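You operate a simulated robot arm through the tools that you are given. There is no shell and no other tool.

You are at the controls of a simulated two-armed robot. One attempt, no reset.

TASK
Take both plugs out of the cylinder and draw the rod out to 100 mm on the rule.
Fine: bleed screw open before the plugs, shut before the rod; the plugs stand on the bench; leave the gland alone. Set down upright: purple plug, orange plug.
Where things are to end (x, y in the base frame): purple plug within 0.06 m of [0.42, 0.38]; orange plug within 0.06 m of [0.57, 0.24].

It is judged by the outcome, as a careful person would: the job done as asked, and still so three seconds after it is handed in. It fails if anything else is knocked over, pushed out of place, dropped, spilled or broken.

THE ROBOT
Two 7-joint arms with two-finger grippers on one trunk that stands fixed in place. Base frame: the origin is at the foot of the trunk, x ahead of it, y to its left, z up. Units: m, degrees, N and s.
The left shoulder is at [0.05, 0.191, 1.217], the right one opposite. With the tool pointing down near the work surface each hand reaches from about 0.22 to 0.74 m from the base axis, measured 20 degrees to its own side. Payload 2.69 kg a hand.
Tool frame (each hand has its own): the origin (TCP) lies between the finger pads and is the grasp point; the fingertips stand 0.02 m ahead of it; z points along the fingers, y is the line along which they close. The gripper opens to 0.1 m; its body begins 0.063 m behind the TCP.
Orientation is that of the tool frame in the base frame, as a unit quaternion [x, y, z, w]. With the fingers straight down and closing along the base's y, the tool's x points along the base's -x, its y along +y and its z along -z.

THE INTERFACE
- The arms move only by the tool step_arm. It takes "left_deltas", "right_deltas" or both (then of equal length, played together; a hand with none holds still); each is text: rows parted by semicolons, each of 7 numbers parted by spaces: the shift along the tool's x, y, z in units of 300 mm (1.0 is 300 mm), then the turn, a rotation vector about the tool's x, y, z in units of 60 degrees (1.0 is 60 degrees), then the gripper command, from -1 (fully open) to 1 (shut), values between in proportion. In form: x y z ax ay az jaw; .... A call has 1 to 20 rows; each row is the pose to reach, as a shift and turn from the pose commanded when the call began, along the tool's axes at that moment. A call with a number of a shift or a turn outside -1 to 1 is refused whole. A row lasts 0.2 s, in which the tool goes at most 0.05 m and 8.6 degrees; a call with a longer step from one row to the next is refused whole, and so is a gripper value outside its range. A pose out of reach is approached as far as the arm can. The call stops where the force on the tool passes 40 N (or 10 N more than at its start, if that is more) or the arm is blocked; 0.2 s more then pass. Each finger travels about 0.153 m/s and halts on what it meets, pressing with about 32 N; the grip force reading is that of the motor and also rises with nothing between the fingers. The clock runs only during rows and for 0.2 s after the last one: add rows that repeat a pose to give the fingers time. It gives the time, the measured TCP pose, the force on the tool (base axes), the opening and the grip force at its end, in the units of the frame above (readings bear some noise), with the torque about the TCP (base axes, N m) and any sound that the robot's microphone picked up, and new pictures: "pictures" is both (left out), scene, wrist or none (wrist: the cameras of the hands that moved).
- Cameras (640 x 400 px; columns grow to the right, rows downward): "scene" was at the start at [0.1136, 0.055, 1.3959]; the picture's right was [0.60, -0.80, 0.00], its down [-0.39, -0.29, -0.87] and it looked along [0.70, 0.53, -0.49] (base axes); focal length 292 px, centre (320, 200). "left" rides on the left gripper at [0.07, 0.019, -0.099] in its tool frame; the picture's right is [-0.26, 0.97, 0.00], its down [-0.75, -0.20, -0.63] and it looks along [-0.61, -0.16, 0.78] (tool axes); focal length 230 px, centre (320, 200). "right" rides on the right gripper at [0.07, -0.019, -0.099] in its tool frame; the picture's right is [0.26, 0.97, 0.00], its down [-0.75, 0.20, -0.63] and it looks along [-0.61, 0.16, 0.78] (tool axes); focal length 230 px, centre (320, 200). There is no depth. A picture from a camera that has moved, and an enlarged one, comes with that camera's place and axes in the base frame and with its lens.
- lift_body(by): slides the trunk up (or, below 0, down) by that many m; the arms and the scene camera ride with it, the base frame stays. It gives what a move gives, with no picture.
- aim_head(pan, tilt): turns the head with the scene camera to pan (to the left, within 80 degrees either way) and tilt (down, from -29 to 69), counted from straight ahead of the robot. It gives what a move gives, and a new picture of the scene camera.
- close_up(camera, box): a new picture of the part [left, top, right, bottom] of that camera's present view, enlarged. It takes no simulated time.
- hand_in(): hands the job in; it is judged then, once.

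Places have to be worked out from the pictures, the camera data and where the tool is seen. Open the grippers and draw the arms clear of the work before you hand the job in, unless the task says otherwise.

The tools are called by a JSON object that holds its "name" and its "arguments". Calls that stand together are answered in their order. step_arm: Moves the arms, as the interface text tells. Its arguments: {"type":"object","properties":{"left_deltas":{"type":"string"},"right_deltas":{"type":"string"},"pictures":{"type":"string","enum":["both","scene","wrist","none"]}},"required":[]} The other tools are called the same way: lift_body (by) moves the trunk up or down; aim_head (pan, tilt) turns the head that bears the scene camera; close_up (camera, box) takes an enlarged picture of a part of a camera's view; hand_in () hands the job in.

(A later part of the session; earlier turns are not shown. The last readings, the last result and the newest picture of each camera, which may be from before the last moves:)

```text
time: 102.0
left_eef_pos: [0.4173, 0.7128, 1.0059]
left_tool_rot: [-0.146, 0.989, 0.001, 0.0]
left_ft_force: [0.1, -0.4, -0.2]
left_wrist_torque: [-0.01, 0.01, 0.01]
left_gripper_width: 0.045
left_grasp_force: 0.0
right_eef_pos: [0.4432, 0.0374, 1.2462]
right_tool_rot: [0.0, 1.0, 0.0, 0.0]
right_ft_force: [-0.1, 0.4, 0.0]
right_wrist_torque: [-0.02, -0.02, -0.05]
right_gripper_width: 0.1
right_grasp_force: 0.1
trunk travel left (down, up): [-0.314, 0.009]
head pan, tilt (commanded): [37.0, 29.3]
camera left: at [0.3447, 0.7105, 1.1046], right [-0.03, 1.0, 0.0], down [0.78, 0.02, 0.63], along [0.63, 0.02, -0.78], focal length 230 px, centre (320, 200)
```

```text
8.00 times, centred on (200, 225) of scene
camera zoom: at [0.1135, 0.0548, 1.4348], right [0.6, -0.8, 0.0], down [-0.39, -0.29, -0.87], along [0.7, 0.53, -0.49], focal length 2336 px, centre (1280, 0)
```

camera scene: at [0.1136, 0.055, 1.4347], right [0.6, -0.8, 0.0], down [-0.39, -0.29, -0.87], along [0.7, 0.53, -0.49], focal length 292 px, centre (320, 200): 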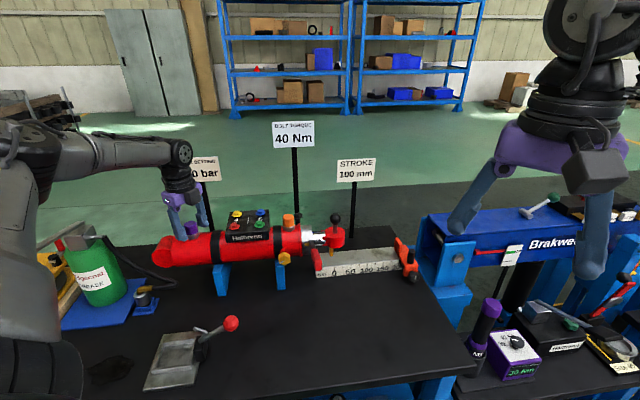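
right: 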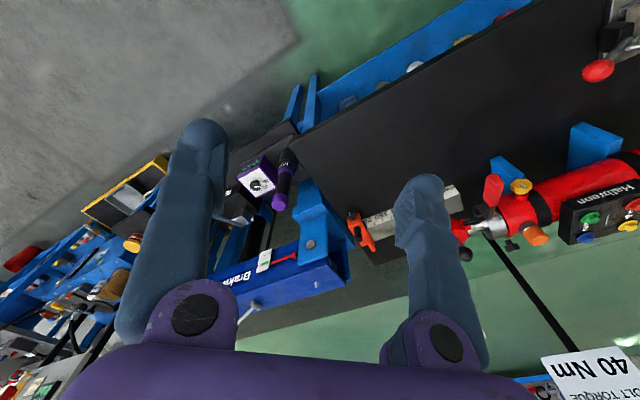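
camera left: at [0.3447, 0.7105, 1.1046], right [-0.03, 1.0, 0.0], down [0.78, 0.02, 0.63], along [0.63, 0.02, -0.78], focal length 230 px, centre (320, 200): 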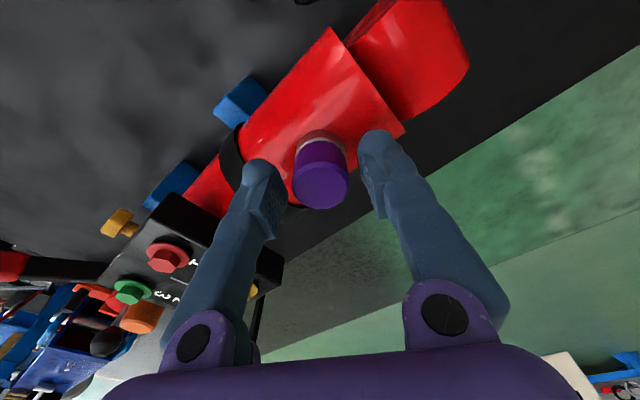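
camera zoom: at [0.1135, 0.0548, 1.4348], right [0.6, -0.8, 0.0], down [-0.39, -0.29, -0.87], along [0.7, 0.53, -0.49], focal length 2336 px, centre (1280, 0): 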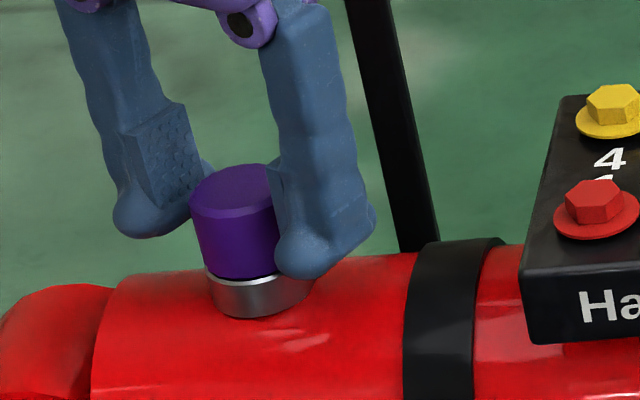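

It drops back to its seat each time, as a loose thread would: free to spin, limited in lift. So I'll keep unscrewing with cap-only grips and test the lift every so often.

{"name": "step_arm", "arguments": {"left_deltas": "0 0.004 0.008 0 0 0 0.1; 0 0.004 0.008 0 0 0 0.4; 0 0.004 0.008 0 0 0 1; 0 0.004 0.008 0 0 0 1; 0 0.004 0.008 0 0 -0.11 1; 0 0.004 0.008 0 0 -0.22 1; 0 0.004 0.008 0 0 -0.33 1; 0 0.004 0.008 0 0 -0.44 1; 0 0.004 0.008 0 0 -0.55 1; 0 0.004 0.008 0 0 -0.66 1; 0 0.004 0.008 0 0 -0.77 1; 0 0.004 0.008 0 0 -0.88 1; 0 0.004 0.008 0 0 -1 1; 0 0.004 0.008 0 0 -1 1", "pictures": "none"}}

{"name": "close_up", "arguments": {"camera": "left", "box": [285, 165, 355, 225]}}

{"name": "step_arm", "arguments": {"left_deltas": "0 0 0 0 0 -0.11 1; 0 0 0 0 0 -0.22 1; 0 0 0 0 0 -0.33 1; 0 0 0 0 0 -0.44 1; 0 0 0 0 0 -0.55 1; 0 0 0 0 0 -0.66 1; 0 0 0 0 0 -0.77 1; 0 0 0 0 0 -0.88 1; 0 0 0 0 0 -1 1; 0 0 0 0 0 -1 1", "pictures": "wrist"}}

{"name": "close_up", "arguments": {"camera": "left", "box": [285, 165, 355, 225]}}

{"name": "close_up", "arguments": {"camera": "scene", "box": [180, 200, 220, 250]}}

```text
time: 105.0
left_eef_pos: [0.4168, 0.7131, 1.0058]
left_tool_rot: [-0.621, 0.784, 0.001, 0.0]
left_ft_force: [1.6, -19.0, -1.2]
left_wrist_torque: [-0.43, 0.06, -0.02]
left_gripper_width: 0.0303
left_grasp_force: 31.8
right_eef_pos: [0.4431, 0.0366, 1.2468]
right_tool_rot: [0.0, 1.0, 0.001, 0.0]
right_ft_force: [0.6, -0.6, 0.0]
right_wrist_torque: [0.0, 0.01, 0.06]
right_gripper_width: 0.0999
right_grasp_force: 0.1
trunk travel left (down, up): [-0.314, 0.009]
head pan, tilt (commanded): [37.0, 29.3]
```

```text
6.67 times, centred on (320, 195) of left
camera zoom: at [0.3835, 0.6491, 1.1035], right [-0.88, 0.47, 0.0], down [0.37, 0.68, 0.63], along [0.3, 0.56, -0.78], focal length 1534 px, centre (320, 233)
```

zoom: 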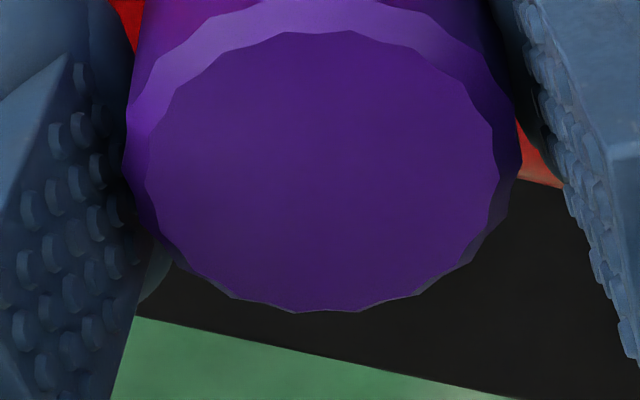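

```text
time: 107.2
left_eef_pos: [0.4167, 0.7138, 1.0032]
left_tool_rot: [0.93, -0.367, -0.001, -0.002]
left_ft_force: [5.4, -12.6, 0.5]
left_wrist_torque: [-0.12, -0.04, 0.0]
left_gripper_width: 0.0302
left_grasp_force: 31.9
right_eef_pos: [0.4448, 0.0365, 1.2467]
right_tool_rot: [0.001, 1.0, 0.001, 0.0]
right_ft_force: [0.0, 0.5, 0.6]
right_wrist_torque: [-0.01, -0.04, 0.02]
right_gripper_width: 0.1001
right_grasp_force: 0.0
trunk travel left (down, up): [-0.314, 0.009]
head pan, tilt (commanded): [37.0, 29.3]
camera left: at [0.456, 0.6518, 1.1029], right [-0.85, -0.53, 0.0], down [-0.41, 0.66, 0.63], along [-0.33, 0.54, -0.78], focal length 230 px, centre (320, 200)
```

left: 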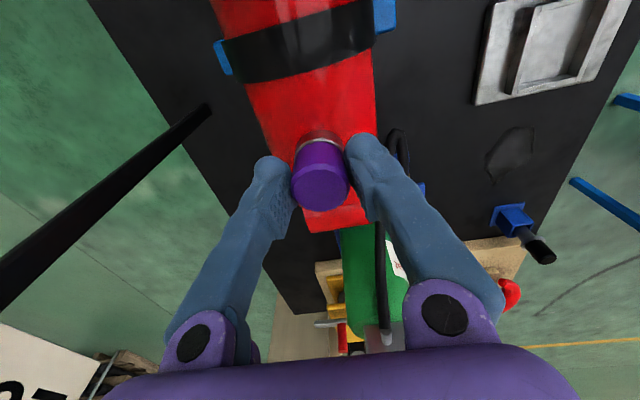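

```text
6.67 times, centred on (320, 195) of left
camera zoom: at [0.456, 0.6518, 1.1029], right [-0.85, -0.53, 0.0], down [-0.41, 0.66, 0.63], along [-0.33, 0.54, -0.78], focal length 1534 px, centre (320, 233)
```

zoom: 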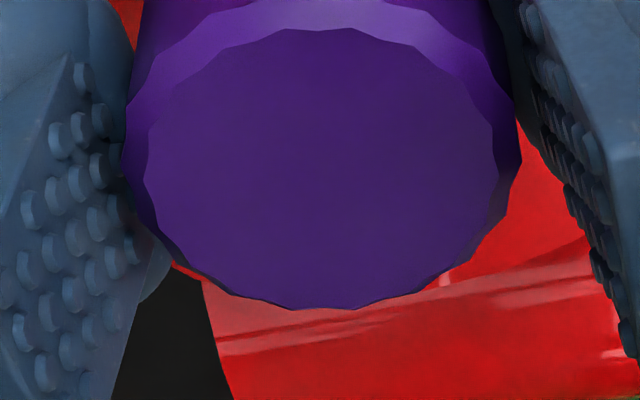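

```text
8.00 times, centred on (200, 225) of scene
camera zoom: at [0.1143, 0.0531, 1.4348], right [0.6, -0.8, 0.0], down [-0.39, -0.29, -0.87], along [0.7, 0.53, -0.49], focal length 2336 px, centre (1280, 0)
```

zoom: 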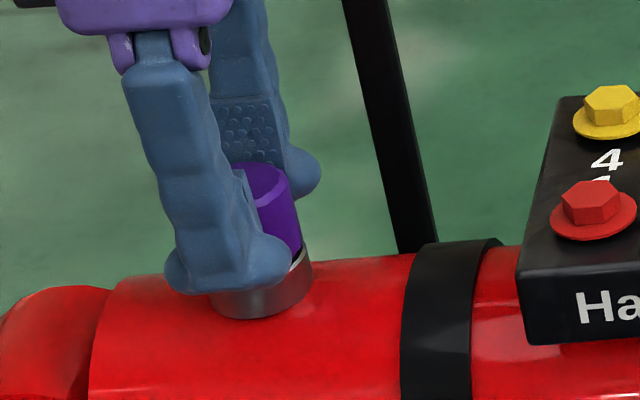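

The facets kept exactly the same place relative to the hand over 60°, so the cap is definitely turning now (over 200° in all). A slow lift test with the side offset corrected.

{"name": "step_arm", "arguments": {"left_deltas": "0.006 0.003 -0.004 0 0 0 1; 0.006 0.003 -0.008 0 0 0 1; 0.006 0.003 -0.012 0 0 0 1; 0.006 0.003 -0.016 0 0 0 1; 0.006 0.003 -0.02 0 0 0 1; 0.006 0.003 -0.02 0 0 0 1", "pictures": "wrist"}}

{"name": "close_up", "arguments": {"camera": "left", "box": [260, 110, 380, 230]}}

{"name": "close_up", "arguments": {"camera": "scene", "box": [180, 200, 220, 250]}}

```text
time: 108.6
left_eef_pos: [0.4175, 0.7139, 1.0064]
left_tool_rot: [0.93, -0.368, -0.002, 0.002]
left_ft_force: [2.8, -5.7, -13.9]
left_wrist_torque: [0.02, 0.01, 0.01]
left_gripper_width: 0.0302
left_grasp_force: 32.3
right_eef_pos: [0.4444, 0.0392, 1.245]
right_tool_rot: [0.0, 1.0, 0.0, -0.001]
right_ft_force: [0.2, -0.7, 0.0]
right_wrist_torque: [-0.01, 0.01, 0.02]
right_gripper_width: 0.1001
right_grasp_force: 0.1
trunk travel left (down, up): [-0.314, 0.009]
head pan, tilt (commanded): [37.0, 29.3]
camera left: at [0.4562, 0.6522, 1.1055], right [-0.85, -0.53, 0.0], down [-0.41, 0.66, 0.63], along [-0.34, 0.53, -0.78], focal length 230 px, centre (320, 200)
```

left: 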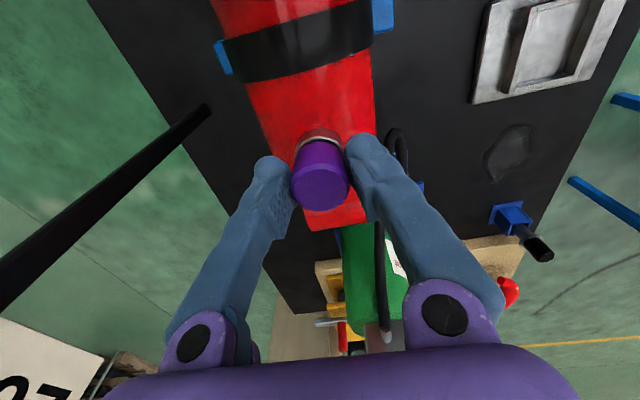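

```text
3.33 times, centred on (320, 170) of left
camera zoom: at [0.4562, 0.6522, 1.1055], right [-0.85, -0.53, 0.0], down [-0.41, 0.66, 0.63], along [-0.34, 0.53, -0.78], focal length 767 px, centre (320, 300)
```

zoom: 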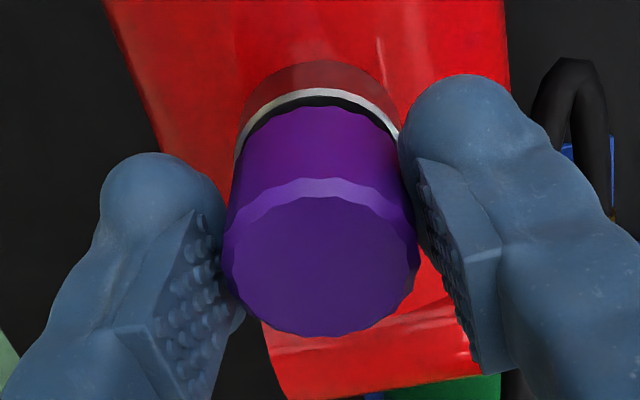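

```text
8.00 times, centred on (200, 225) of scene
camera zoom: at [0.1153, 0.0561, 1.4344], right [0.6, -0.8, 0.0], down [-0.39, -0.3, -0.87], along [0.7, 0.53, -0.49], focal length 2336 px, centre (1280, 0)
```

zoom: 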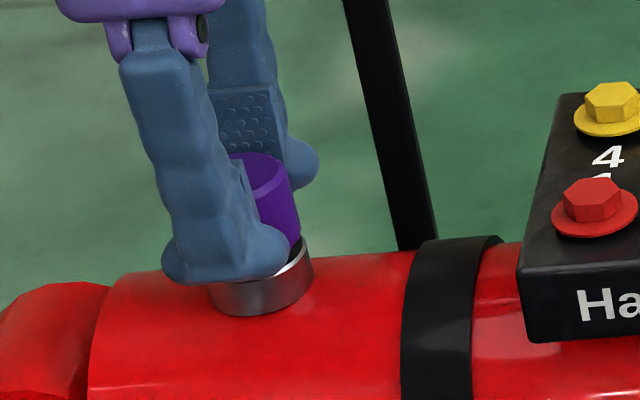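

The plug now follows the hand: 3.2 mm up at only 14 N. I'll add a few more millimetres of pull and measure again.

{"name": "step_arm", "arguments": {"left_deltas": "0.001 -0.002 -0.003 0 0 0 1; 0.001 -0.002 -0.006 0 0 0 1; 0.001 -0.002 -0.009 0 0 0 1; 0.001 -0.002 -0.012 0 0 0 1; 0.001 -0.002 -0.012 0 0 0 1", "pictures": "none"}}

{"name": "close_up", "arguments": {"camera": "left", "box": [260, 110, 380, 230]}}

{"name": "close_up", "arguments": {"camera": "scene", "box": [180, 200, 220, 250]}}

```text
time: 109.8
left_eef_pos: [0.4173, 0.7149, 1.0096]
left_tool_rot: [0.93, -0.368, -0.002, 0.002]
left_ft_force: [-10.0, -13.8, -24.7]
left_wrist_torque: [-0.08, 0.06, 0.01]
left_gripper_width: 0.0305
left_grasp_force: 32.1
right_eef_pos: [0.4433, 0.0391, 1.2459]
right_tool_rot: [0.0, 1.0, -0.001, 0.0]
right_ft_force: [0.3, -0.1, -0.6]
right_wrist_torque: [-0.02, -0.03, -0.05]
right_gripper_width: 0.1
right_grasp_force: 0.1
trunk travel left (down, up): [-0.314, 0.009]
head pan, tilt (commanded): [37.0, 29.3]
```

```text
3.33 times, centred on (320, 170) of left
camera zoom: at [0.4559, 0.6528, 1.1092], right [-0.85, -0.53, 0.01], down [-0.41, 0.66, 0.63], along [-0.34, 0.53, -0.78], focal length 767 px, centre (320, 300)
```

zoom: 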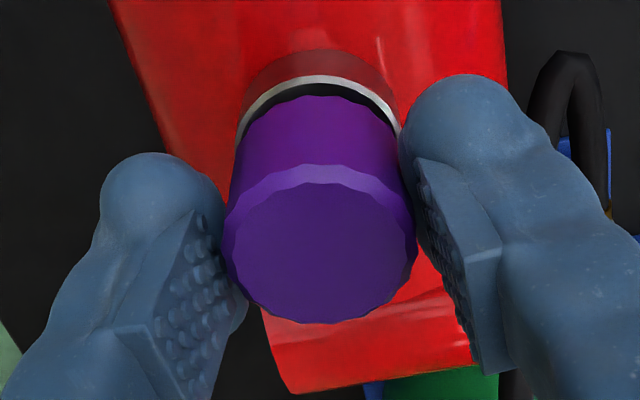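

```text
8.00 times, centred on (200, 225) of scene
camera zoom: at [0.1142, 0.0564, 1.4346], right [0.6, -0.8, 0.0], down [-0.39, -0.3, -0.87], along [0.7, 0.53, -0.49], focal length 2336 px, centre (1280, 0)
```

zoom: 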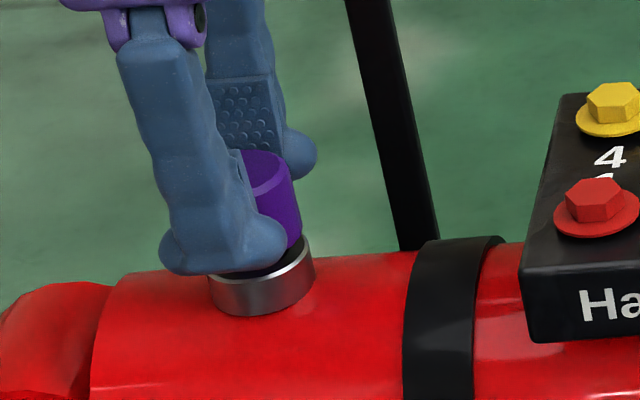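

Again about 4.5 mm up at the 25 N where my grip slides. I'll ease the pull to about 10 N and keep turning counter-clockwise, watching whether it climbs.

{"name": "step_arm", "arguments": {"left_deltas": "0.003 0.004 0.01 0 0 0 1; 0.003 0.004 0.01 0 0 -0.1 1; 0.003 0.004 0.01 0 0 -0.2 1; 0.003 0.004 0.01 0 0 -0.3 1; 0.003 0.004 0.01 0 0 -0.4 1; 0.003 0.004 0.01 0 0 -0.5 1; 0.003 0.004 0.01 0 0 -0.6 1; 0.003 0.004 0.01 0 0 -0.7 1; 0.003 0.004 0.01 0 0 -0.8 1; 0.003 0.004 0.01 0 0 -0.9 1; 0.003 0.004 0.01 0 0 -1 1; 0.003 0.004 0.01 0 0 -1 1", "pictures": "wrist"}}

{"name": "close_up", "arguments": {"camera": "left", "box": [260, 110, 380, 230]}}

{"name": "close_up", "arguments": {"camera": "scene", "box": [180, 200, 220, 250]}}

```text
time: 112.4
left_eef_pos: [0.4162, 0.714, 1.0095]
left_tool_rot: [0.989, 0.147, 0.0, -0.001]
left_ft_force: [-12.7, 11.3, -3.5]
left_wrist_torque: [0.12, 0.25, 0.02]
left_gripper_width: 0.0304
left_grasp_force: 32.2
right_eef_pos: [0.4419, 0.0411, 1.2465]
right_tool_rot: [0.0, 1.0, -0.001, 0.001]
right_ft_force: [-1.2, 0.0, 0.2]
right_wrist_torque: [-0.03, 0.0, -0.02]
right_gripper_width: 0.0999
right_grasp_force: 0.1
trunk travel left (down, up): [-0.314, 0.009]
head pan, tilt (commanded): [37.0, 29.3]
camera left: at [0.4895, 0.7157, 1.1083], right [0.03, -1.0, 0.0], down [-0.78, -0.03, 0.63], along [-0.63, -0.02, -0.78], focal length 230 px, centre (320, 200)
```

left: 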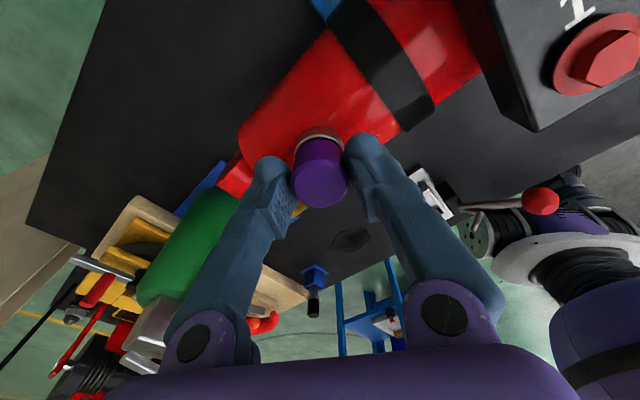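

```text
3.33 times, centred on (320, 170) of left
camera zoom: at [0.4895, 0.7157, 1.1083], right [0.03, -1.0, 0.0], down [-0.78, -0.03, 0.63], along [-0.63, -0.02, -0.78], focal length 767 px, centre (320, 300)
```

zoom: 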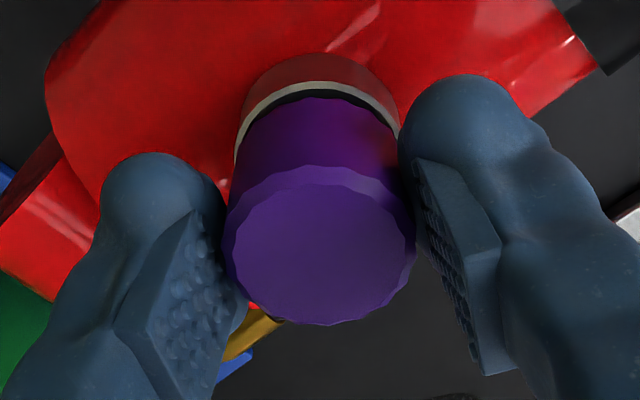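

```text
8.00 times, centred on (200, 225) of scene
camera zoom: at [0.1121, 0.0568, 1.4348], right [0.6, -0.8, 0.0], down [-0.39, -0.3, -0.87], along [0.7, 0.52, -0.49], focal length 2336 px, centre (1280, 0)
```

zoom: 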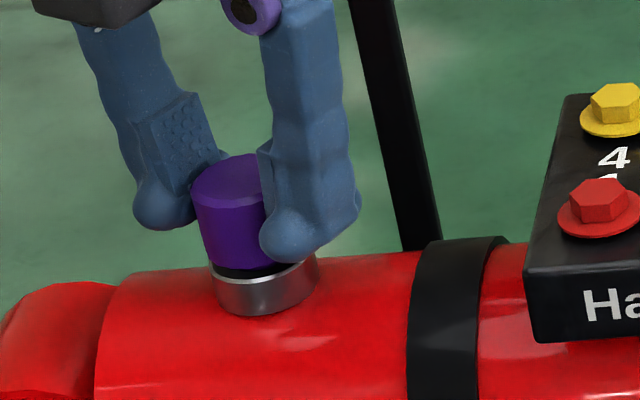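

Now the plug sits about 4 mm up with only 3.5 N on it: it really is a thread, rising about 5 mm per turn. The wrist's next turn would sweep the camera past the sign, so I'll release, wind back, and take another long stroke.

{"name": "step_arm", "arguments": {"left_deltas": "0 0 0 0 0 0 0.2; 0 0 0.01 0 0 0 0; 0.003 -0.003 0.02 0 0 0.13 0; 0.003 -0.003 0.02 0 0 0.26 0; 0.003 -0.003 0.02 0 0 0.39 0; 0.003 -0.003 0.02 0 0 0.52 0; 0.003 -0.003 0.02 0 0 0.65 0; 0.003 -0.003 0.02 0 0 0.78 0; 0.003 -0.003 0.02 0 0 0.9 0; 0.003 -0.003 0.02 0 0 1 0", "pictures": "none"}}

{"name": "step_arm", "arguments": {"left_deltas": "0 0 0 0 0 0.13 0; 0 0 0 0 0 0.26 0; 0 0 0 0 0 0.39 0; 0 0 0 0 0 0.52 0; 0 0 0 0 0 0.65 0; 0 0 0 0 0 0.78 0; 0 0 0 0 0 0.9 0; 0 0 0 0 0 1 0", "pictures": "none"}}

{"name": "step_arm", "arguments": {"left_deltas": "0 0 0 0 0 0.13 0; 0 0 0 0 0 0.26 0; 0 0 0 0 0 0.39 0; 0 0 0 0 0 0.52 0; 0 0 0 0 0 0.65 0; 0 0 0 0 0 0.78 0; 0 0 0 0 0 0.9 0; 0 0 0 0 0 1 0", "pictures": "none"}}

{"name": "step_arm", "arguments": {"left_deltas": "0 0 0 0 0 0.13 0; 0 0 0 0 0 0.26 0; 0 0 0 0 0 0.39 0; 0 0 0 0 0 0.52 0; 0 0 0 0 0 0.65 0; 0 0 0 0 0 0.78 0; 0 0 0 0 0 0.9 0; 0 0 0 0 0 1 0", "pictures": "none"}}

{"name": "step_arm", "arguments": {"left_deltas": "0 0 0 0 0 0.13 0; 0 0 0 0 0 0.26 0; 0 0 0 0 0 0.39 0; 0 0 0 0 0 0.52 0; 0 0 0 0 0 0.62 0", "pictures": "wrist"}}

```text
time: 114.6
left_eef_pos: [0.4171, 0.7137, 1.004]
left_tool_rot: [0.929, -0.369, -0.001, -0.001]
left_ft_force: [-0.1, -0.8, 0.0]
left_wrist_torque: [0.0, -0.03, -0.01]
left_gripper_width: 0.05
left_grasp_force: 0.1
right_eef_pos: [0.4434, 0.0374, 1.2457]
right_tool_rot: [0.0, 1.0, 0.001, 0.0]
right_ft_force: [0.4, -0.1, 0.2]
right_wrist_torque: [0.01, -0.03, -0.01]
right_gripper_width: 0.0998
right_grasp_force: 0.0
trunk travel left (down, up): [-0.314, 0.009]
head pan, tilt (commanded): [37.0, 29.3]
```

```text
time: 116.4
left_eef_pos: [0.4182, 0.7131, 1.002]
left_tool_rot: [-0.621, 0.784, 0.002, 0.001]
left_ft_force: [0.7, 0.2, 0.1]
left_wrist_torque: [0.0, 0.02, 0.02]
left_gripper_width: 0.05
left_grasp_force: 0.0
right_eef_pos: [0.4429, 0.0396, 1.2458]
right_tool_rot: [0.0, 1.0, 0.0, 0.0]
right_ft_force: [-0.8, -0.3, -0.6]
right_wrist_torque: [0.03, 0.01, -0.02]
right_gripper_width: 0.1
right_grasp_force: 0.3
trunk travel left (down, up): [-0.314, 0.009]
head pan, tilt (commanded): [37.0, 29.3]
```

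```text
time: 118.2
left_eef_pos: [0.417, 0.7128, 1.0041]
left_tool_rot: [-0.145, 0.989, 0.001, 0.0]
left_ft_force: [-0.5, -0.8, -0.1]
left_wrist_torque: [-0.01, -0.02, 0.01]
left_gripper_width: 0.0502
left_grasp_force: 0.0
right_eef_pos: [0.4438, 0.0381, 1.246]
right_tool_rot: [-0.001, 1.0, 0.001, 0.0]
right_ft_force: [-0.6, 0.5, 0.6]
right_wrist_torque: [0.01, 0.0, -0.02]
right_gripper_width: 0.0999
right_grasp_force: 0.0
trunk travel left (down, up): [-0.314, 0.009]
head pan, tilt (commanded): [37.0, 29.3]
```

```text
time: 120.0
left_eef_pos: [0.4177, 0.714, 1.0023]
left_tool_rot: [0.369, 0.929, 0.0, -0.001]
left_ft_force: [0.3, -0.4, -0.6]
left_wrist_torque: [0.02, 0.01, 0.02]
left_gripper_width: 0.0498
left_grasp_force: 0.0
right_eef_pos: [0.4442, 0.0382, 1.2469]
right_tool_rot: [0.0, 1.0, 0.001, 0.0]
right_ft_force: [0.0, -0.3, -0.1]
right_wrist_torque: [-0.02, 0.04, 0.0]
right_gripper_width: 0.1
right_grasp_force: 0.1
trunk travel left (down, up): [-0.314, 0.009]
head pan, tilt (commanded): [37.0, 29.3]
```

```text
time: 121.2
left_eef_pos: [0.4167, 0.7144, 1.0026]
left_tool_rot: [0.647, 0.763, 0.001, -0.001]
left_ft_force: [0.3, 0.0, 0.2]
left_wrist_torque: [-0.01, -0.02, -0.02]
left_gripper_width: 0.05
left_grasp_force: 0.1
right_eef_pos: [0.4433, 0.0377, 1.2464]
right_tool_rot: [0.0, 1.0, 0.0, 0.0]
right_ft_force: [1.2, 0.0, 0.5]
right_wrist_torque: [0.04, -0.04, 0.0]
right_gripper_width: 0.0997
right_grasp_force: 0.1
trunk travel left (down, up): [-0.314, 0.009]
head pan, tilt (commanded): [37.0, 29.3]
camera left: at [0.4253, 0.7844, 1.1025], right [1.0, -0.1, 0.0], down [-0.07, -0.77, 0.63], along [-0.06, -0.63, -0.78], focal length 230 px, centre (320, 200)
```

left: 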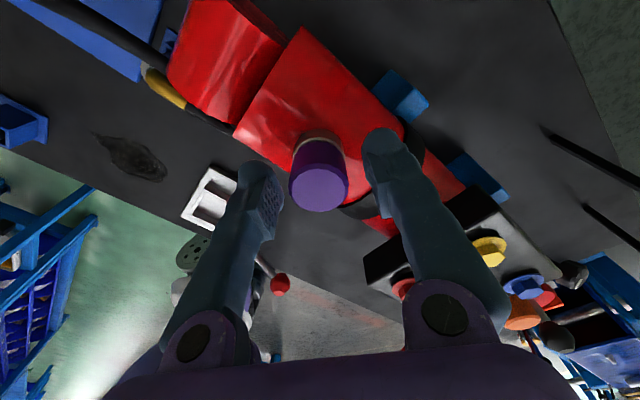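

Ready for the second stroke. Closing on the cap and turning 60° with a slight rise.

{"name": "step_arm", "arguments": {"left_deltas": "0 0 0 0 0 0 0.3; 0 0 0 0 0 0 1; 0 0 0 0 0 0 1; 0 0 -0.001 0 0 -0.12 1; 0 0 -0.003 0 0 -0.24 1; 0 0 -0.005 0 0 -0.36 1; 0 0 -0.006 0 0 -0.48 1; 0 0 -0.007 0 0 -0.6 1; 0 0 -0.008 0 0 -0.72 1; 0 0 -0.009 0 0 -0.84 1; 0 0 -0.01 0 0 -0.96 1", "pictures": "none"}}

{"name": "step_arm", "arguments": {"left_deltas": "0 0 -0.001 0 0 -0.12 1; 0 0 -0.002 0 0 -0.24 1; 0 0 -0.003 0 0 -0.36 1; 0 0 -0.004 0 0 -0.48 1; 0 0 -0.005 0 0 -0.6 1; 0 0 -0.006 0 0 -0.72 1; 0 0 -0.007 0 0 -0.84 1; 0 0 -0.007 0 0 -0.96 1", "pictures": "wrist"}}

{"name": "close_up", "arguments": {"camera": "left", "box": [260, 110, 380, 230]}}

{"name": "close_up", "arguments": {"camera": "scene", "box": [180, 200, 220, 250]}}

```text
time: 123.6
left_eef_pos: [0.4171, 0.7158, 1.0067]
left_tool_rot: [0.197, 0.98, 0.002, 0.0]
left_ft_force: [-0.8, 0.4, -1.1]
left_wrist_torque: [0.0, -0.02, -0.01]
left_gripper_width: 0.0302
left_grasp_force: 31.8
right_eef_pos: [0.444, 0.0372, 1.2466]
right_tool_rot: [0.0, 1.0, 0.0, 0.0]
right_ft_force: [-0.4, 0.2, -0.7]
right_wrist_torque: [0.01, 0.03, 0.03]
right_gripper_width: 0.1001
right_grasp_force: 0.0
trunk travel left (down, up): [-0.314, 0.009]
head pan, tilt (commanded): [37.0, 29.3]
```

```text
time: 125.4
left_eef_pos: [0.4194, 0.7136, 1.0083]
left_tool_rot: [-0.3, 0.954, 0.0, 0.0]
left_ft_force: [0.2, -0.1, -0.3]
left_wrist_torque: [0.0, -0.01, 0.01]
left_gripper_width: 0.0298
left_grasp_force: 32.4
right_eef_pos: [0.4426, 0.0383, 1.2453]
right_tool_rot: [0.0, 1.0, -0.001, -0.001]
right_ft_force: [-0.4, 0.0, 0.0]
right_wrist_torque: [-0.02, -0.01, -0.03]
right_gripper_width: 0.1001
right_grasp_force: 0.1
trunk travel left (down, up): [-0.314, 0.009]
head pan, tilt (commanded): [37.0, 29.3]
camera left: at [0.3511, 0.6882, 1.1074], right [-0.34, 0.94, 0.0], down [0.73, 0.26, 0.63], along [0.59, 0.22, -0.78], focal length 230 px, centre (320, 200)
```

left: 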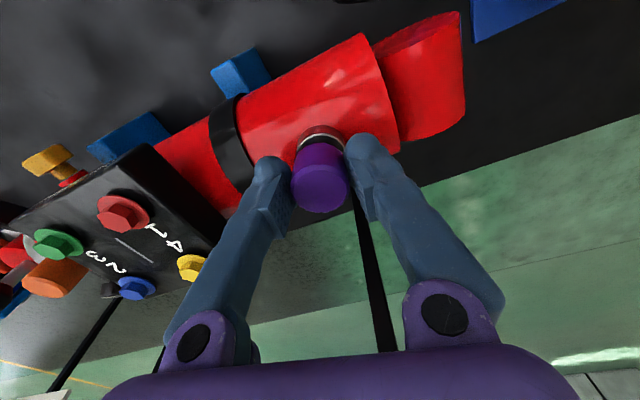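

```text
3.33 times, centred on (320, 170) of left
camera zoom: at [0.3511, 0.6882, 1.1074], right [-0.34, 0.94, 0.0], down [0.73, 0.26, 0.63], along [0.59, 0.22, -0.78], focal length 767 px, centre (320, 300)
```

zoom: 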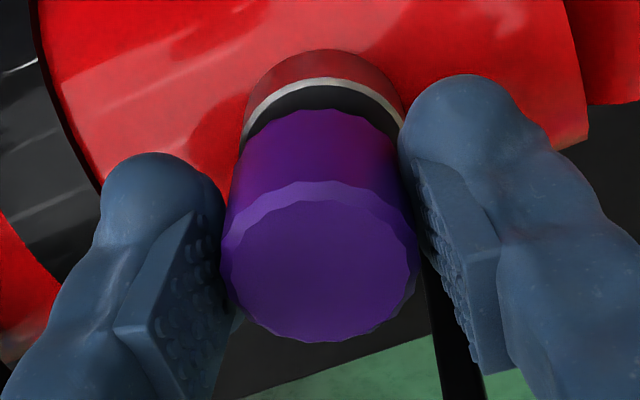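

```text
8.00 times, centred on (200, 225) of scene
camera zoom: at [0.1137, 0.0551, 1.4347], right [0.6, -0.8, 0.0], down [-0.39, -0.29, -0.87], along [0.7, 0.53, -0.49], focal length 2336 px, centre (1280, 0)
```

zoom: 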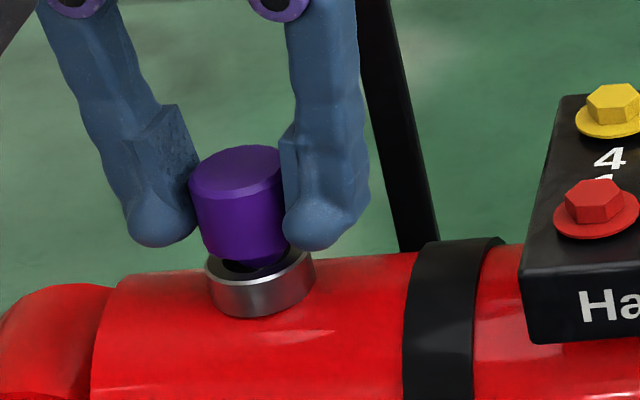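

Forces are near zero and the cap now stands well clear of the ring, loosely in the hand: it looks free. Lifting gently.

{"name": "step_arm", "arguments": {"left_deltas": "0 0 -0.01 0 0 0 1; 0 0 -0.025 0 0 0 1; 0 0 -0.045 0 0 0 1; 0 0 -0.07 0 0 0 1; 0 0 -0.1 0 0 0 1; 0 0 -0.13 0 0 0 1; 0 0 -0.16 0 0 0 1; 0 0 -0.2 0 0 0 1", "pictures": "both"}}

{"name": "close_up", "arguments": {"camera": "scene", "box": [150, 170, 230, 250]}}

{"name": "close_up", "arguments": {"camera": "left", "box": [240, 100, 400, 240]}}

```text
time: 127.2
left_eef_pos: [0.4192, 0.7125, 1.0669]
left_tool_rot: [-0.299, 0.954, 0.0, -0.001]
left_ft_force: [0.6, -0.2, -0.8]
left_wrist_torque: [0.01, -0.04, 0.02]
left_gripper_width: 0.0301
left_grasp_force: 32.1
right_eef_pos: [0.4427, 0.0371, 1.2475]
right_tool_rot: [0.0, 1.0, 0.0, 0.0]
right_ft_force: [0.8, 0.6, -0.2]
right_wrist_torque: [0.04, 0.0, -0.01]
right_gripper_width: 0.0999
right_grasp_force: 0.0
trunk travel left (down, up): [-0.314, 0.009]
head pan, tilt (commanded): [37.0, 29.3]
camera scene: at [0.1136, 0.0548, 1.4347], right [0.6, -0.8, 0.0], down [-0.39, -0.29, -0.87], along [0.7, 0.53, -0.49], focal length 292 px, centre (320, 200)
camera left: at [0.352, 0.6875, 1.1672], right [-0.34, 0.94, 0.0], down [0.73, 0.26, 0.63], along [0.59, 0.21, -0.78], focal length 230 px, centre (320, 200)
```

scene: 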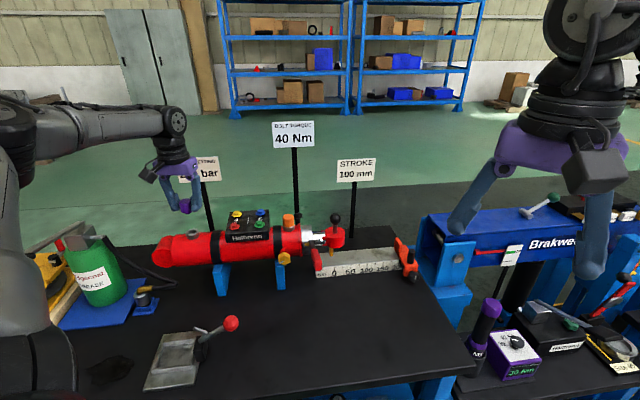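
left: 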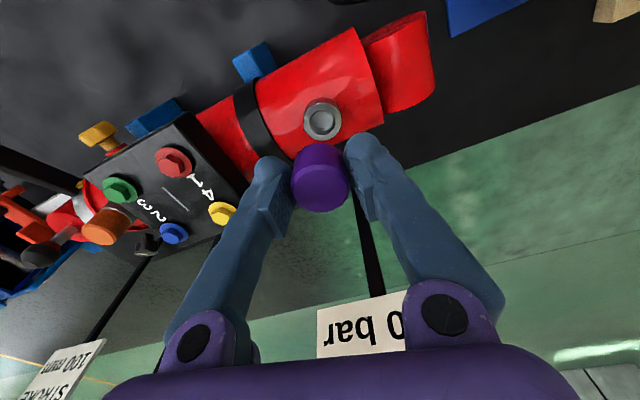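

```text
5.00 times, centred on (190, 210) of scene
camera zoom: at [0.1136, 0.0548, 1.4347], right [0.6, -0.8, 0.0], down [-0.39, -0.29, -0.87], along [0.7, 0.53, -0.49], focal length 1460 px, centre (970, 150)
```

zoom: 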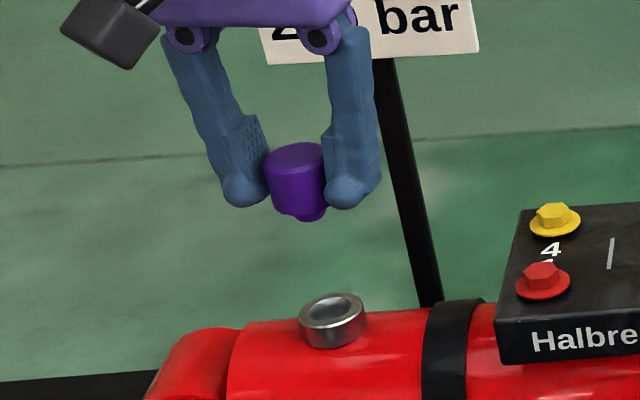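

```text
2.86 times, centred on (320, 170) of left
camera zoom: at [0.352, 0.6875, 1.1672], right [-0.34, 0.94, 0.0], down [0.73, 0.26, 0.63], along [0.59, 0.21, -0.78], focal length 657 px, centre (320, 286)
```

zoom: 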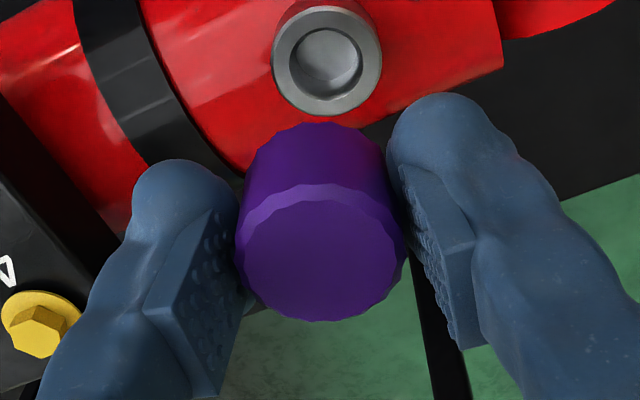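

The purple plug is out, with a short stub under its cap. I'll carry it at z≈1.10 over to the clear bench by (0.40, 0.36), inside its target circle and clear of the gland lever and the clamp's ball.

{"name": "step_arm", "arguments": {"left_deltas": "0.02 -0.026 -0.05 0 0 0 1; 0.08 -0.103 -0.1 0 0 0 1; 0.14 -0.18 -0.1 0 0 0 1; 0.2 -0.257 -0.1 0 0 0 1; 0.26 -0.335 -0.1 0 0 0 1; 0.32 -0.412 -0.1 0 0 0 1; 0.38 -0.489 -0.1 0 0 0 1; 0.44 -0.566 -0.1 0 0 0 1; 0.5 -0.643 -0.1 0 0 0 1; 0.56 -0.721 -0.1 0 0 0 1; 0.62 -0.798 -0.1 0 0 0 1; 0.68 -0.875 -0.1 0 0 0 1; 0.7217 -0.9287 -0.1 0 0 0 1; 0.7217 -0.9287 -0.1 0 0 0 1", "pictures": "both"}}

{"name": "close_up", "arguments": {"camera": "left", "box": [200, 80, 440, 260]}}

```text
time: 130.2
left_eef_pos: [0.3997, 0.3607, 1.096]
left_tool_rot: [-0.299, 0.954, 0.001, 0.0]
left_ft_force: [0.5, 0.5, -2.4]
left_wrist_torque: [-0.02, 0.0, 0.01]
left_gripper_width: 0.0298
left_grasp_force: 31.8
right_eef_pos: [0.4443, 0.0387, 1.2458]
right_tool_rot: [0.0, 1.0, 0.0, 0.0]
right_ft_force: [-0.7, -0.3, 0.0]
right_wrist_torque: [-0.01, -0.01, 0.02]
right_gripper_width: 0.1003
right_grasp_force: 0.0
trunk travel left (down, up): [-0.314, 0.009]
head pan, tilt (commanded): [37.0, 29.3]
camera scene: at [0.1136, 0.0553, 1.4347], right [0.6, -0.8, 0.0], down [-0.39, -0.29, -0.87], along [0.7, 0.53, -0.49], focal length 292 px, centre (320, 200)
camera left: at [0.3317, 0.3366, 1.1961], right [-0.34, 0.94, 0.0], down [0.73, 0.26, 0.63], along [0.59, 0.21, -0.78], focal length 230 px, centre (320, 200)
```

scene: 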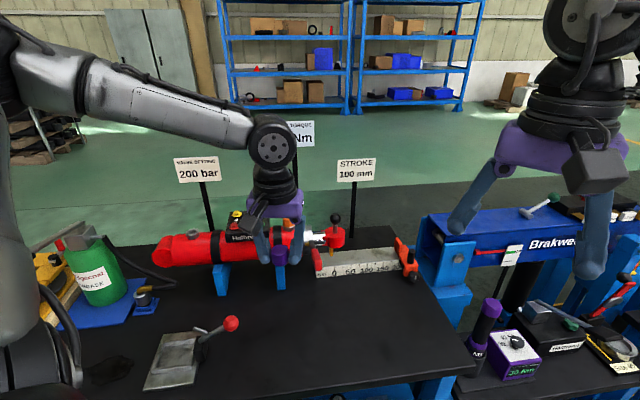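
left: 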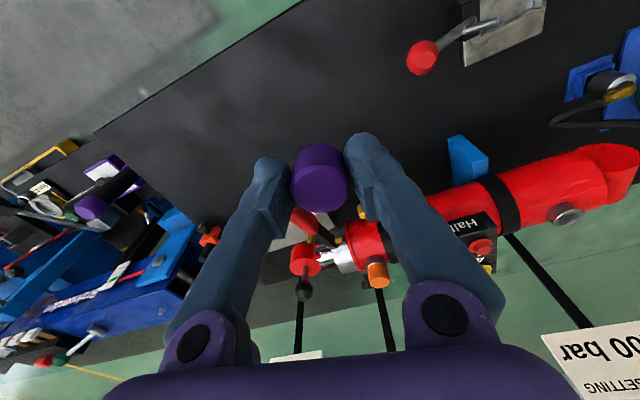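

```text
2.22 times, centred on (320, 170) of left
camera zoom: at [0.3317, 0.3366, 1.1961], right [-0.34, 0.94, 0.0], down [0.73, 0.26, 0.63], along [0.59, 0.21, -0.78], focal length 511 px, centre (320, 267)
```

zoom: 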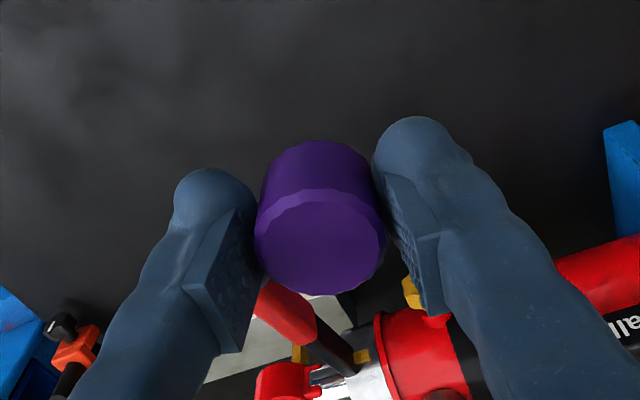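

The plug hangs upright over clear bench. Lowering to about 15 mm above the surface.

{"name": "step_arm", "arguments": {"left_deltas": "0 0 0.1 0 0 0 1; 0 0 0.2 0 0 0 1; 0 0 0.3 0 0 0 1; 0 0 0.4 0 0 0 1; 0 0 0.5 0 0 0 1; 0 0 0.6 0 0 0 1; 0 0 0.7 0 0 0 1; 0 0 0.78 0 0 0 1; 0 0 0.833 0 0 0 1; 0 0 0.833 0 0 0 1", "pictures": "both"}}

{"name": "close_up", "arguments": {"camera": "scene", "box": [220, 240, 340, 360]}}

```text
time: 132.4
left_eef_pos: [0.4, 0.3631, 0.8467]
left_tool_rot: [-0.299, 0.954, 0.0, 0.001]
left_ft_force: [0.2, 0.1, -1.4]
left_wrist_torque: [0.02, 0.03, 0.04]
left_gripper_width: 0.0303
left_grasp_force: 32.4
right_eef_pos: [0.4428, 0.0392, 1.2462]
right_tool_rot: [0.001, 1.0, 0.0, 0.0]
right_ft_force: [-0.3, 0.6, 0.5]
right_wrist_torque: [0.01, -0.01, -0.04]
right_gripper_width: 0.0998
right_grasp_force: 0.1
trunk travel left (down, up): [-0.314, 0.009]
head pan, tilt (commanded): [37.0, 29.3]
camera scene: at [0.1132, 0.0559, 1.4347], right [0.6, -0.8, 0.0], down [-0.39, -0.3, -0.87], along [0.7, 0.53, -0.49], focal length 292 px, centre (320, 200)
camera left: at [0.3318, 0.337, 0.9462], right [-0.34, 0.94, 0.0], down [0.73, 0.26, 0.63], along [0.59, 0.21, -0.78], focal length 230 px, centre (320, 200)
```

scene: 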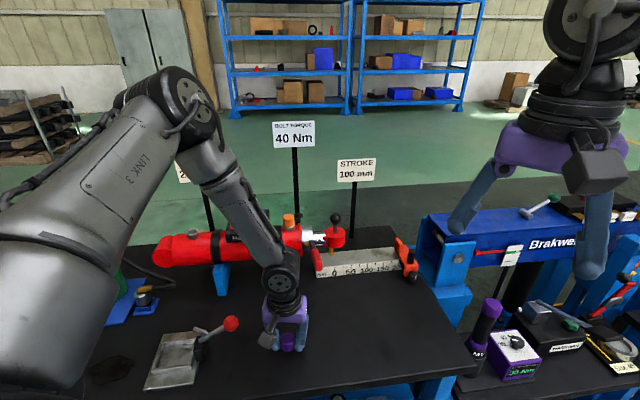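
left: 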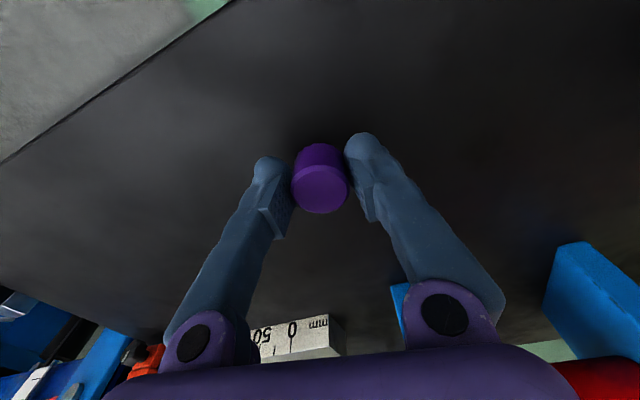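

```text
3.33 times, centred on (280, 300) of scene
camera zoom: at [0.1132, 0.0559, 1.4347], right [0.6, -0.8, 0.0], down [-0.39, -0.3, -0.87], along [0.7, 0.53, -0.49], focal length 973 px, centre (453, -133)
```

zoom: 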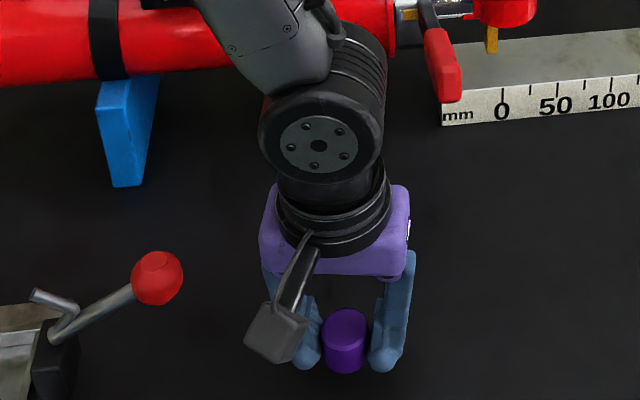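

Clear of everything. Now creeping down 2 mm at a time toward contact.

{"name": "step_arm", "arguments": {"left_deltas": "0 0 0.007 0 0 0 1; 0 0 0.014 0 0 0 1; 0 0 0.021 0 0 0 1; 0 0 0.028 0 0 0 1; 0 0 0.035 0 0 0 1; 0 0 0.042 0 0 0 1; 0 0 0.049 0 0 0 1; 0 0 0.056 0 0 0 1", "pictures": "none"}}

{"name": "close_up", "arguments": {"camera": "left", "box": [240, 100, 400, 240]}}

{"name": "close_up", "arguments": {"camera": "scene", "box": [250, 310, 330, 370]}}

```text
time: 134.2
left_eef_pos: [0.3961, 0.3638, 0.8433]
left_tool_rot: [-0.299, 0.954, 0.001, -0.001]
left_ft_force: [0.1, -0.2, -0.8]
left_wrist_torque: [0.01, 0.01, -0.03]
left_gripper_width: 0.0302
left_grasp_force: 31.9
left hand out of reach, approached as far as the arm can: row 4, 5, 6, 7, 8
right_eef_pos: [0.4427, 0.0383, 1.246]
right_tool_rot: [0.001, 1.0, 0.0, -0.002]
right_ft_force: [0.6, 0.5, 0.2]
right_wrist_torque: [0.0, -0.04, -0.03]
right_gripper_width: 0.0998
right_grasp_force: 0.0
trunk travel left (down, up): [-0.314, 0.009]
head pan, tilt (commanded): [37.0, 29.3]
```

```text
2.86 times, centred on (320, 170) of left
camera zoom: at [0.329, 0.3394, 0.9424], right [-0.34, 0.94, 0.0], down [0.73, 0.26, 0.63], along [0.59, 0.21, -0.78], focal length 657 px, centre (320, 286)
```

zoom: 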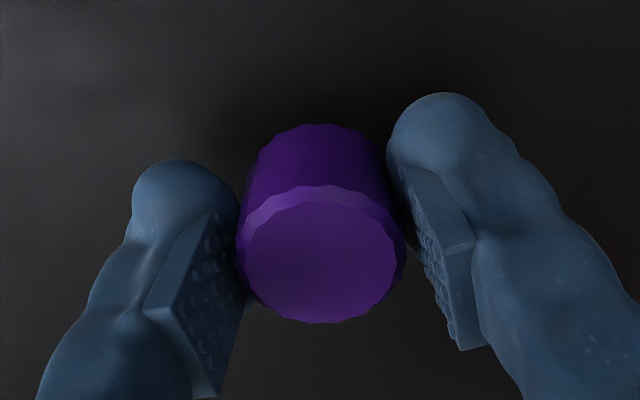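

```text
6.67 times, centred on (290, 340) of scene
camera zoom: at [0.1137, 0.055, 1.4347], right [0.6, -0.8, 0.0], down [-0.39, -0.29, -0.87], along [0.7, 0.53, -0.49], focal length 1947 px, centre (520, -733)
```

zoom: 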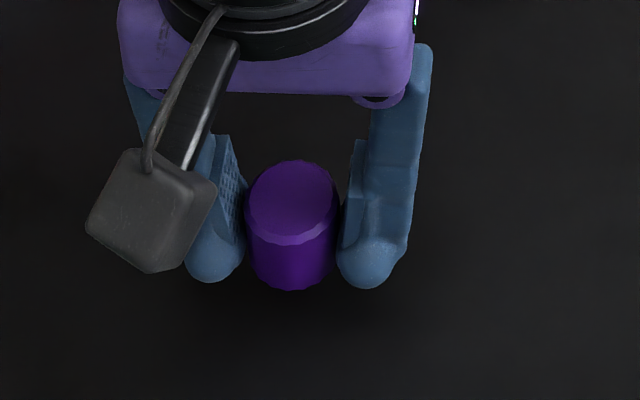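

The arm is at its lower limit here, so I'll use the trunk for the last bit, in small steps.

{"name": "lift_body", "arguments": {"by": -0.008}}

{"name": "lift_body", "arguments": {"by": -0.003}}

{"name": "lift_body", "arguments": {"by": -0.002}}

```text
time: 134.8
left_eef_pos: [0.3965, 0.3645, 0.8347]
left_tool_rot: [-0.299, 0.954, 0.001, 0.0]
left_ft_force: [0.4, -0.4, -0.5]
left_wrist_torque: [0.02, -0.01, -0.01]
left_gripper_width: 0.0303
left_grasp_force: 32.0
right_eef_pos: [0.4428, 0.0384, 1.2375]
right_tool_rot: [0.0, 1.0, 0.0, 0.0]
right_ft_force: [0.0, -0.2, 0.3]
right_wrist_torque: [-0.01, -0.02, 0.02]
right_gripper_width: 0.1
right_grasp_force: 0.1
trunk travel left (down, up): [-0.306, 0.017]
head pan, tilt (commanded): [37.0, 29.3]
```

```text
time: 135.3
left_eef_pos: [0.3968, 0.3641, 0.8334]
left_tool_rot: [-0.3, 0.954, 0.001, 0.001]
left_ft_force: [-0.2, 0.5, -1.2]
left_wrist_torque: [0.02, 0.01, 0.01]
left_gripper_width: 0.0304
left_grasp_force: 31.9
right_eef_pos: [0.4446, 0.0384, 1.2344]
right_tool_rot: [0.0, 1.0, -0.001, 0.0]
right_ft_force: [-0.3, -0.8, -0.8]
right_wrist_torque: [-0.03, -0.01, -0.01]
right_gripper_width: 0.1
right_grasp_force: 0.1
trunk travel left (down, up): [-0.303, 0.02]
head pan, tilt (commanded): [37.0, 29.3]
```

```text
time: 135.8
left_eef_pos: [0.3963, 0.3642, 0.8321]
left_tool_rot: [-0.298, 0.955, 0.002, 0.002]
left_ft_force: [-1.6, 4.0, 17.2]
left_wrist_torque: [0.11, 0.1, -0.01]
left_gripper_width: 0.0301
left_grasp_force: 32.4
right_eef_pos: [0.4424, 0.0385, 1.2333]
right_tool_rot: [0.0, 1.0, 0.001, 0.001]
right_ft_force: [0.7, -0.6, 0.3]
right_wrist_torque: [0.01, 0.0, -0.01]
right_gripper_width: 0.0999
right_grasp_force: 0.0
trunk travel left (down, up): [-0.301, 0.022]
head pan, tilt (commanded): [37.0, 29.3]
```

The stub has touched the bench (17 N). Opening the fingers gently and checking that it stands.

{"name": "step_arm", "arguments": {"left_deltas": "0 0 -0.003 0 0 0 0.35; 0 0 -0.003 0 0 0 0.2; 0 0 -0.003 0 0 0 0; 0 0 -0.003 0 0 0 -0.2; 0 0 -0.003 0 0 0 -0.2", "pictures": "wrist"}}

{"name": "close_up", "arguments": {"camera": "left", "box": [240, 100, 400, 240]}}

{"name": "close_up", "arguments": {"camera": "scene", "box": [250, 310, 330, 370]}}

```text
time: 137.0
left_eef_pos: [0.3963, 0.3644, 0.8306]
left_tool_rot: [-0.3, 0.954, 0.002, 0.0]
left_ft_force: [-0.2, -0.1, 1.5]
left_wrist_torque: [-0.02, -0.02, 0.03]
left_gripper_width: 0.0602
left_grasp_force: 0.0
right_eef_pos: [0.4439, 0.0381, 1.2325]
right_tool_rot: [0.001, 1.0, 0.0, 0.0]
right_ft_force: [0.0, 0.3, -0.1]
right_wrist_torque: [-0.03, -0.02, -0.01]
right_gripper_width: 0.0999
right_grasp_force: 0.0
trunk travel left (down, up): [-0.301, 0.022]
head pan, tilt (commanded): [37.0, 29.3]
camera left: at [0.3294, 0.3395, 0.9301], right [-0.34, 0.94, 0.0], down [0.73, 0.26, 0.63], along [0.59, 0.21, -0.78], focal length 230 px, centre (320, 200)
```

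left: 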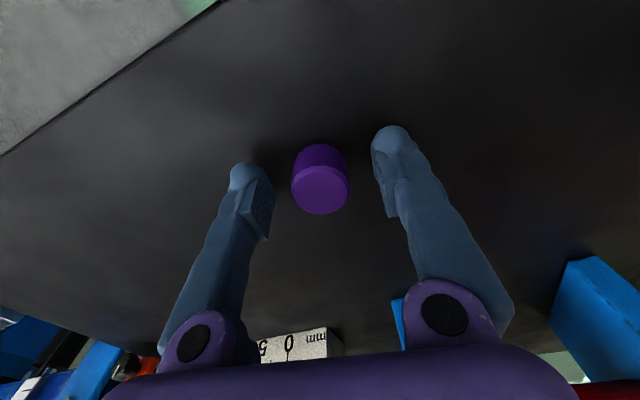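

```text
2.86 times, centred on (320, 170) of left
camera zoom: at [0.3294, 0.3395, 0.9301], right [-0.34, 0.94, 0.0], down [0.73, 0.26, 0.63], along [0.59, 0.21, -0.78], focal length 657 px, centre (320, 286)
```

zoom: 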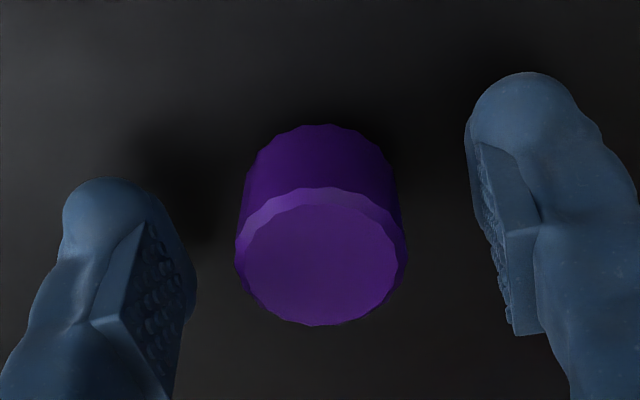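

```text
6.67 times, centred on (290, 340) of scene
camera zoom: at [0.1137, 0.055, 1.4217], right [0.6, -0.8, 0.0], down [-0.39, -0.29, -0.87], along [0.7, 0.53, -0.49], focal length 1947 px, centre (520, -733)
```

zoom: 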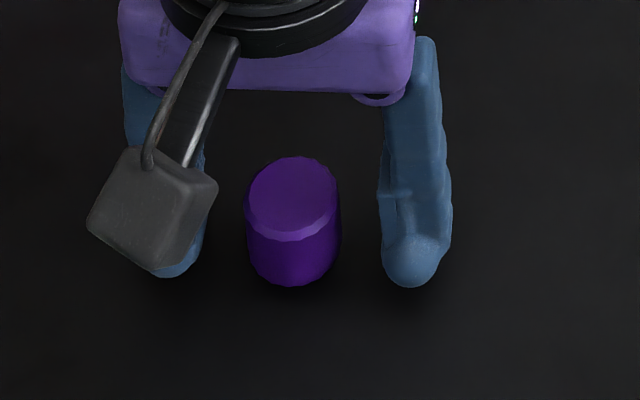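

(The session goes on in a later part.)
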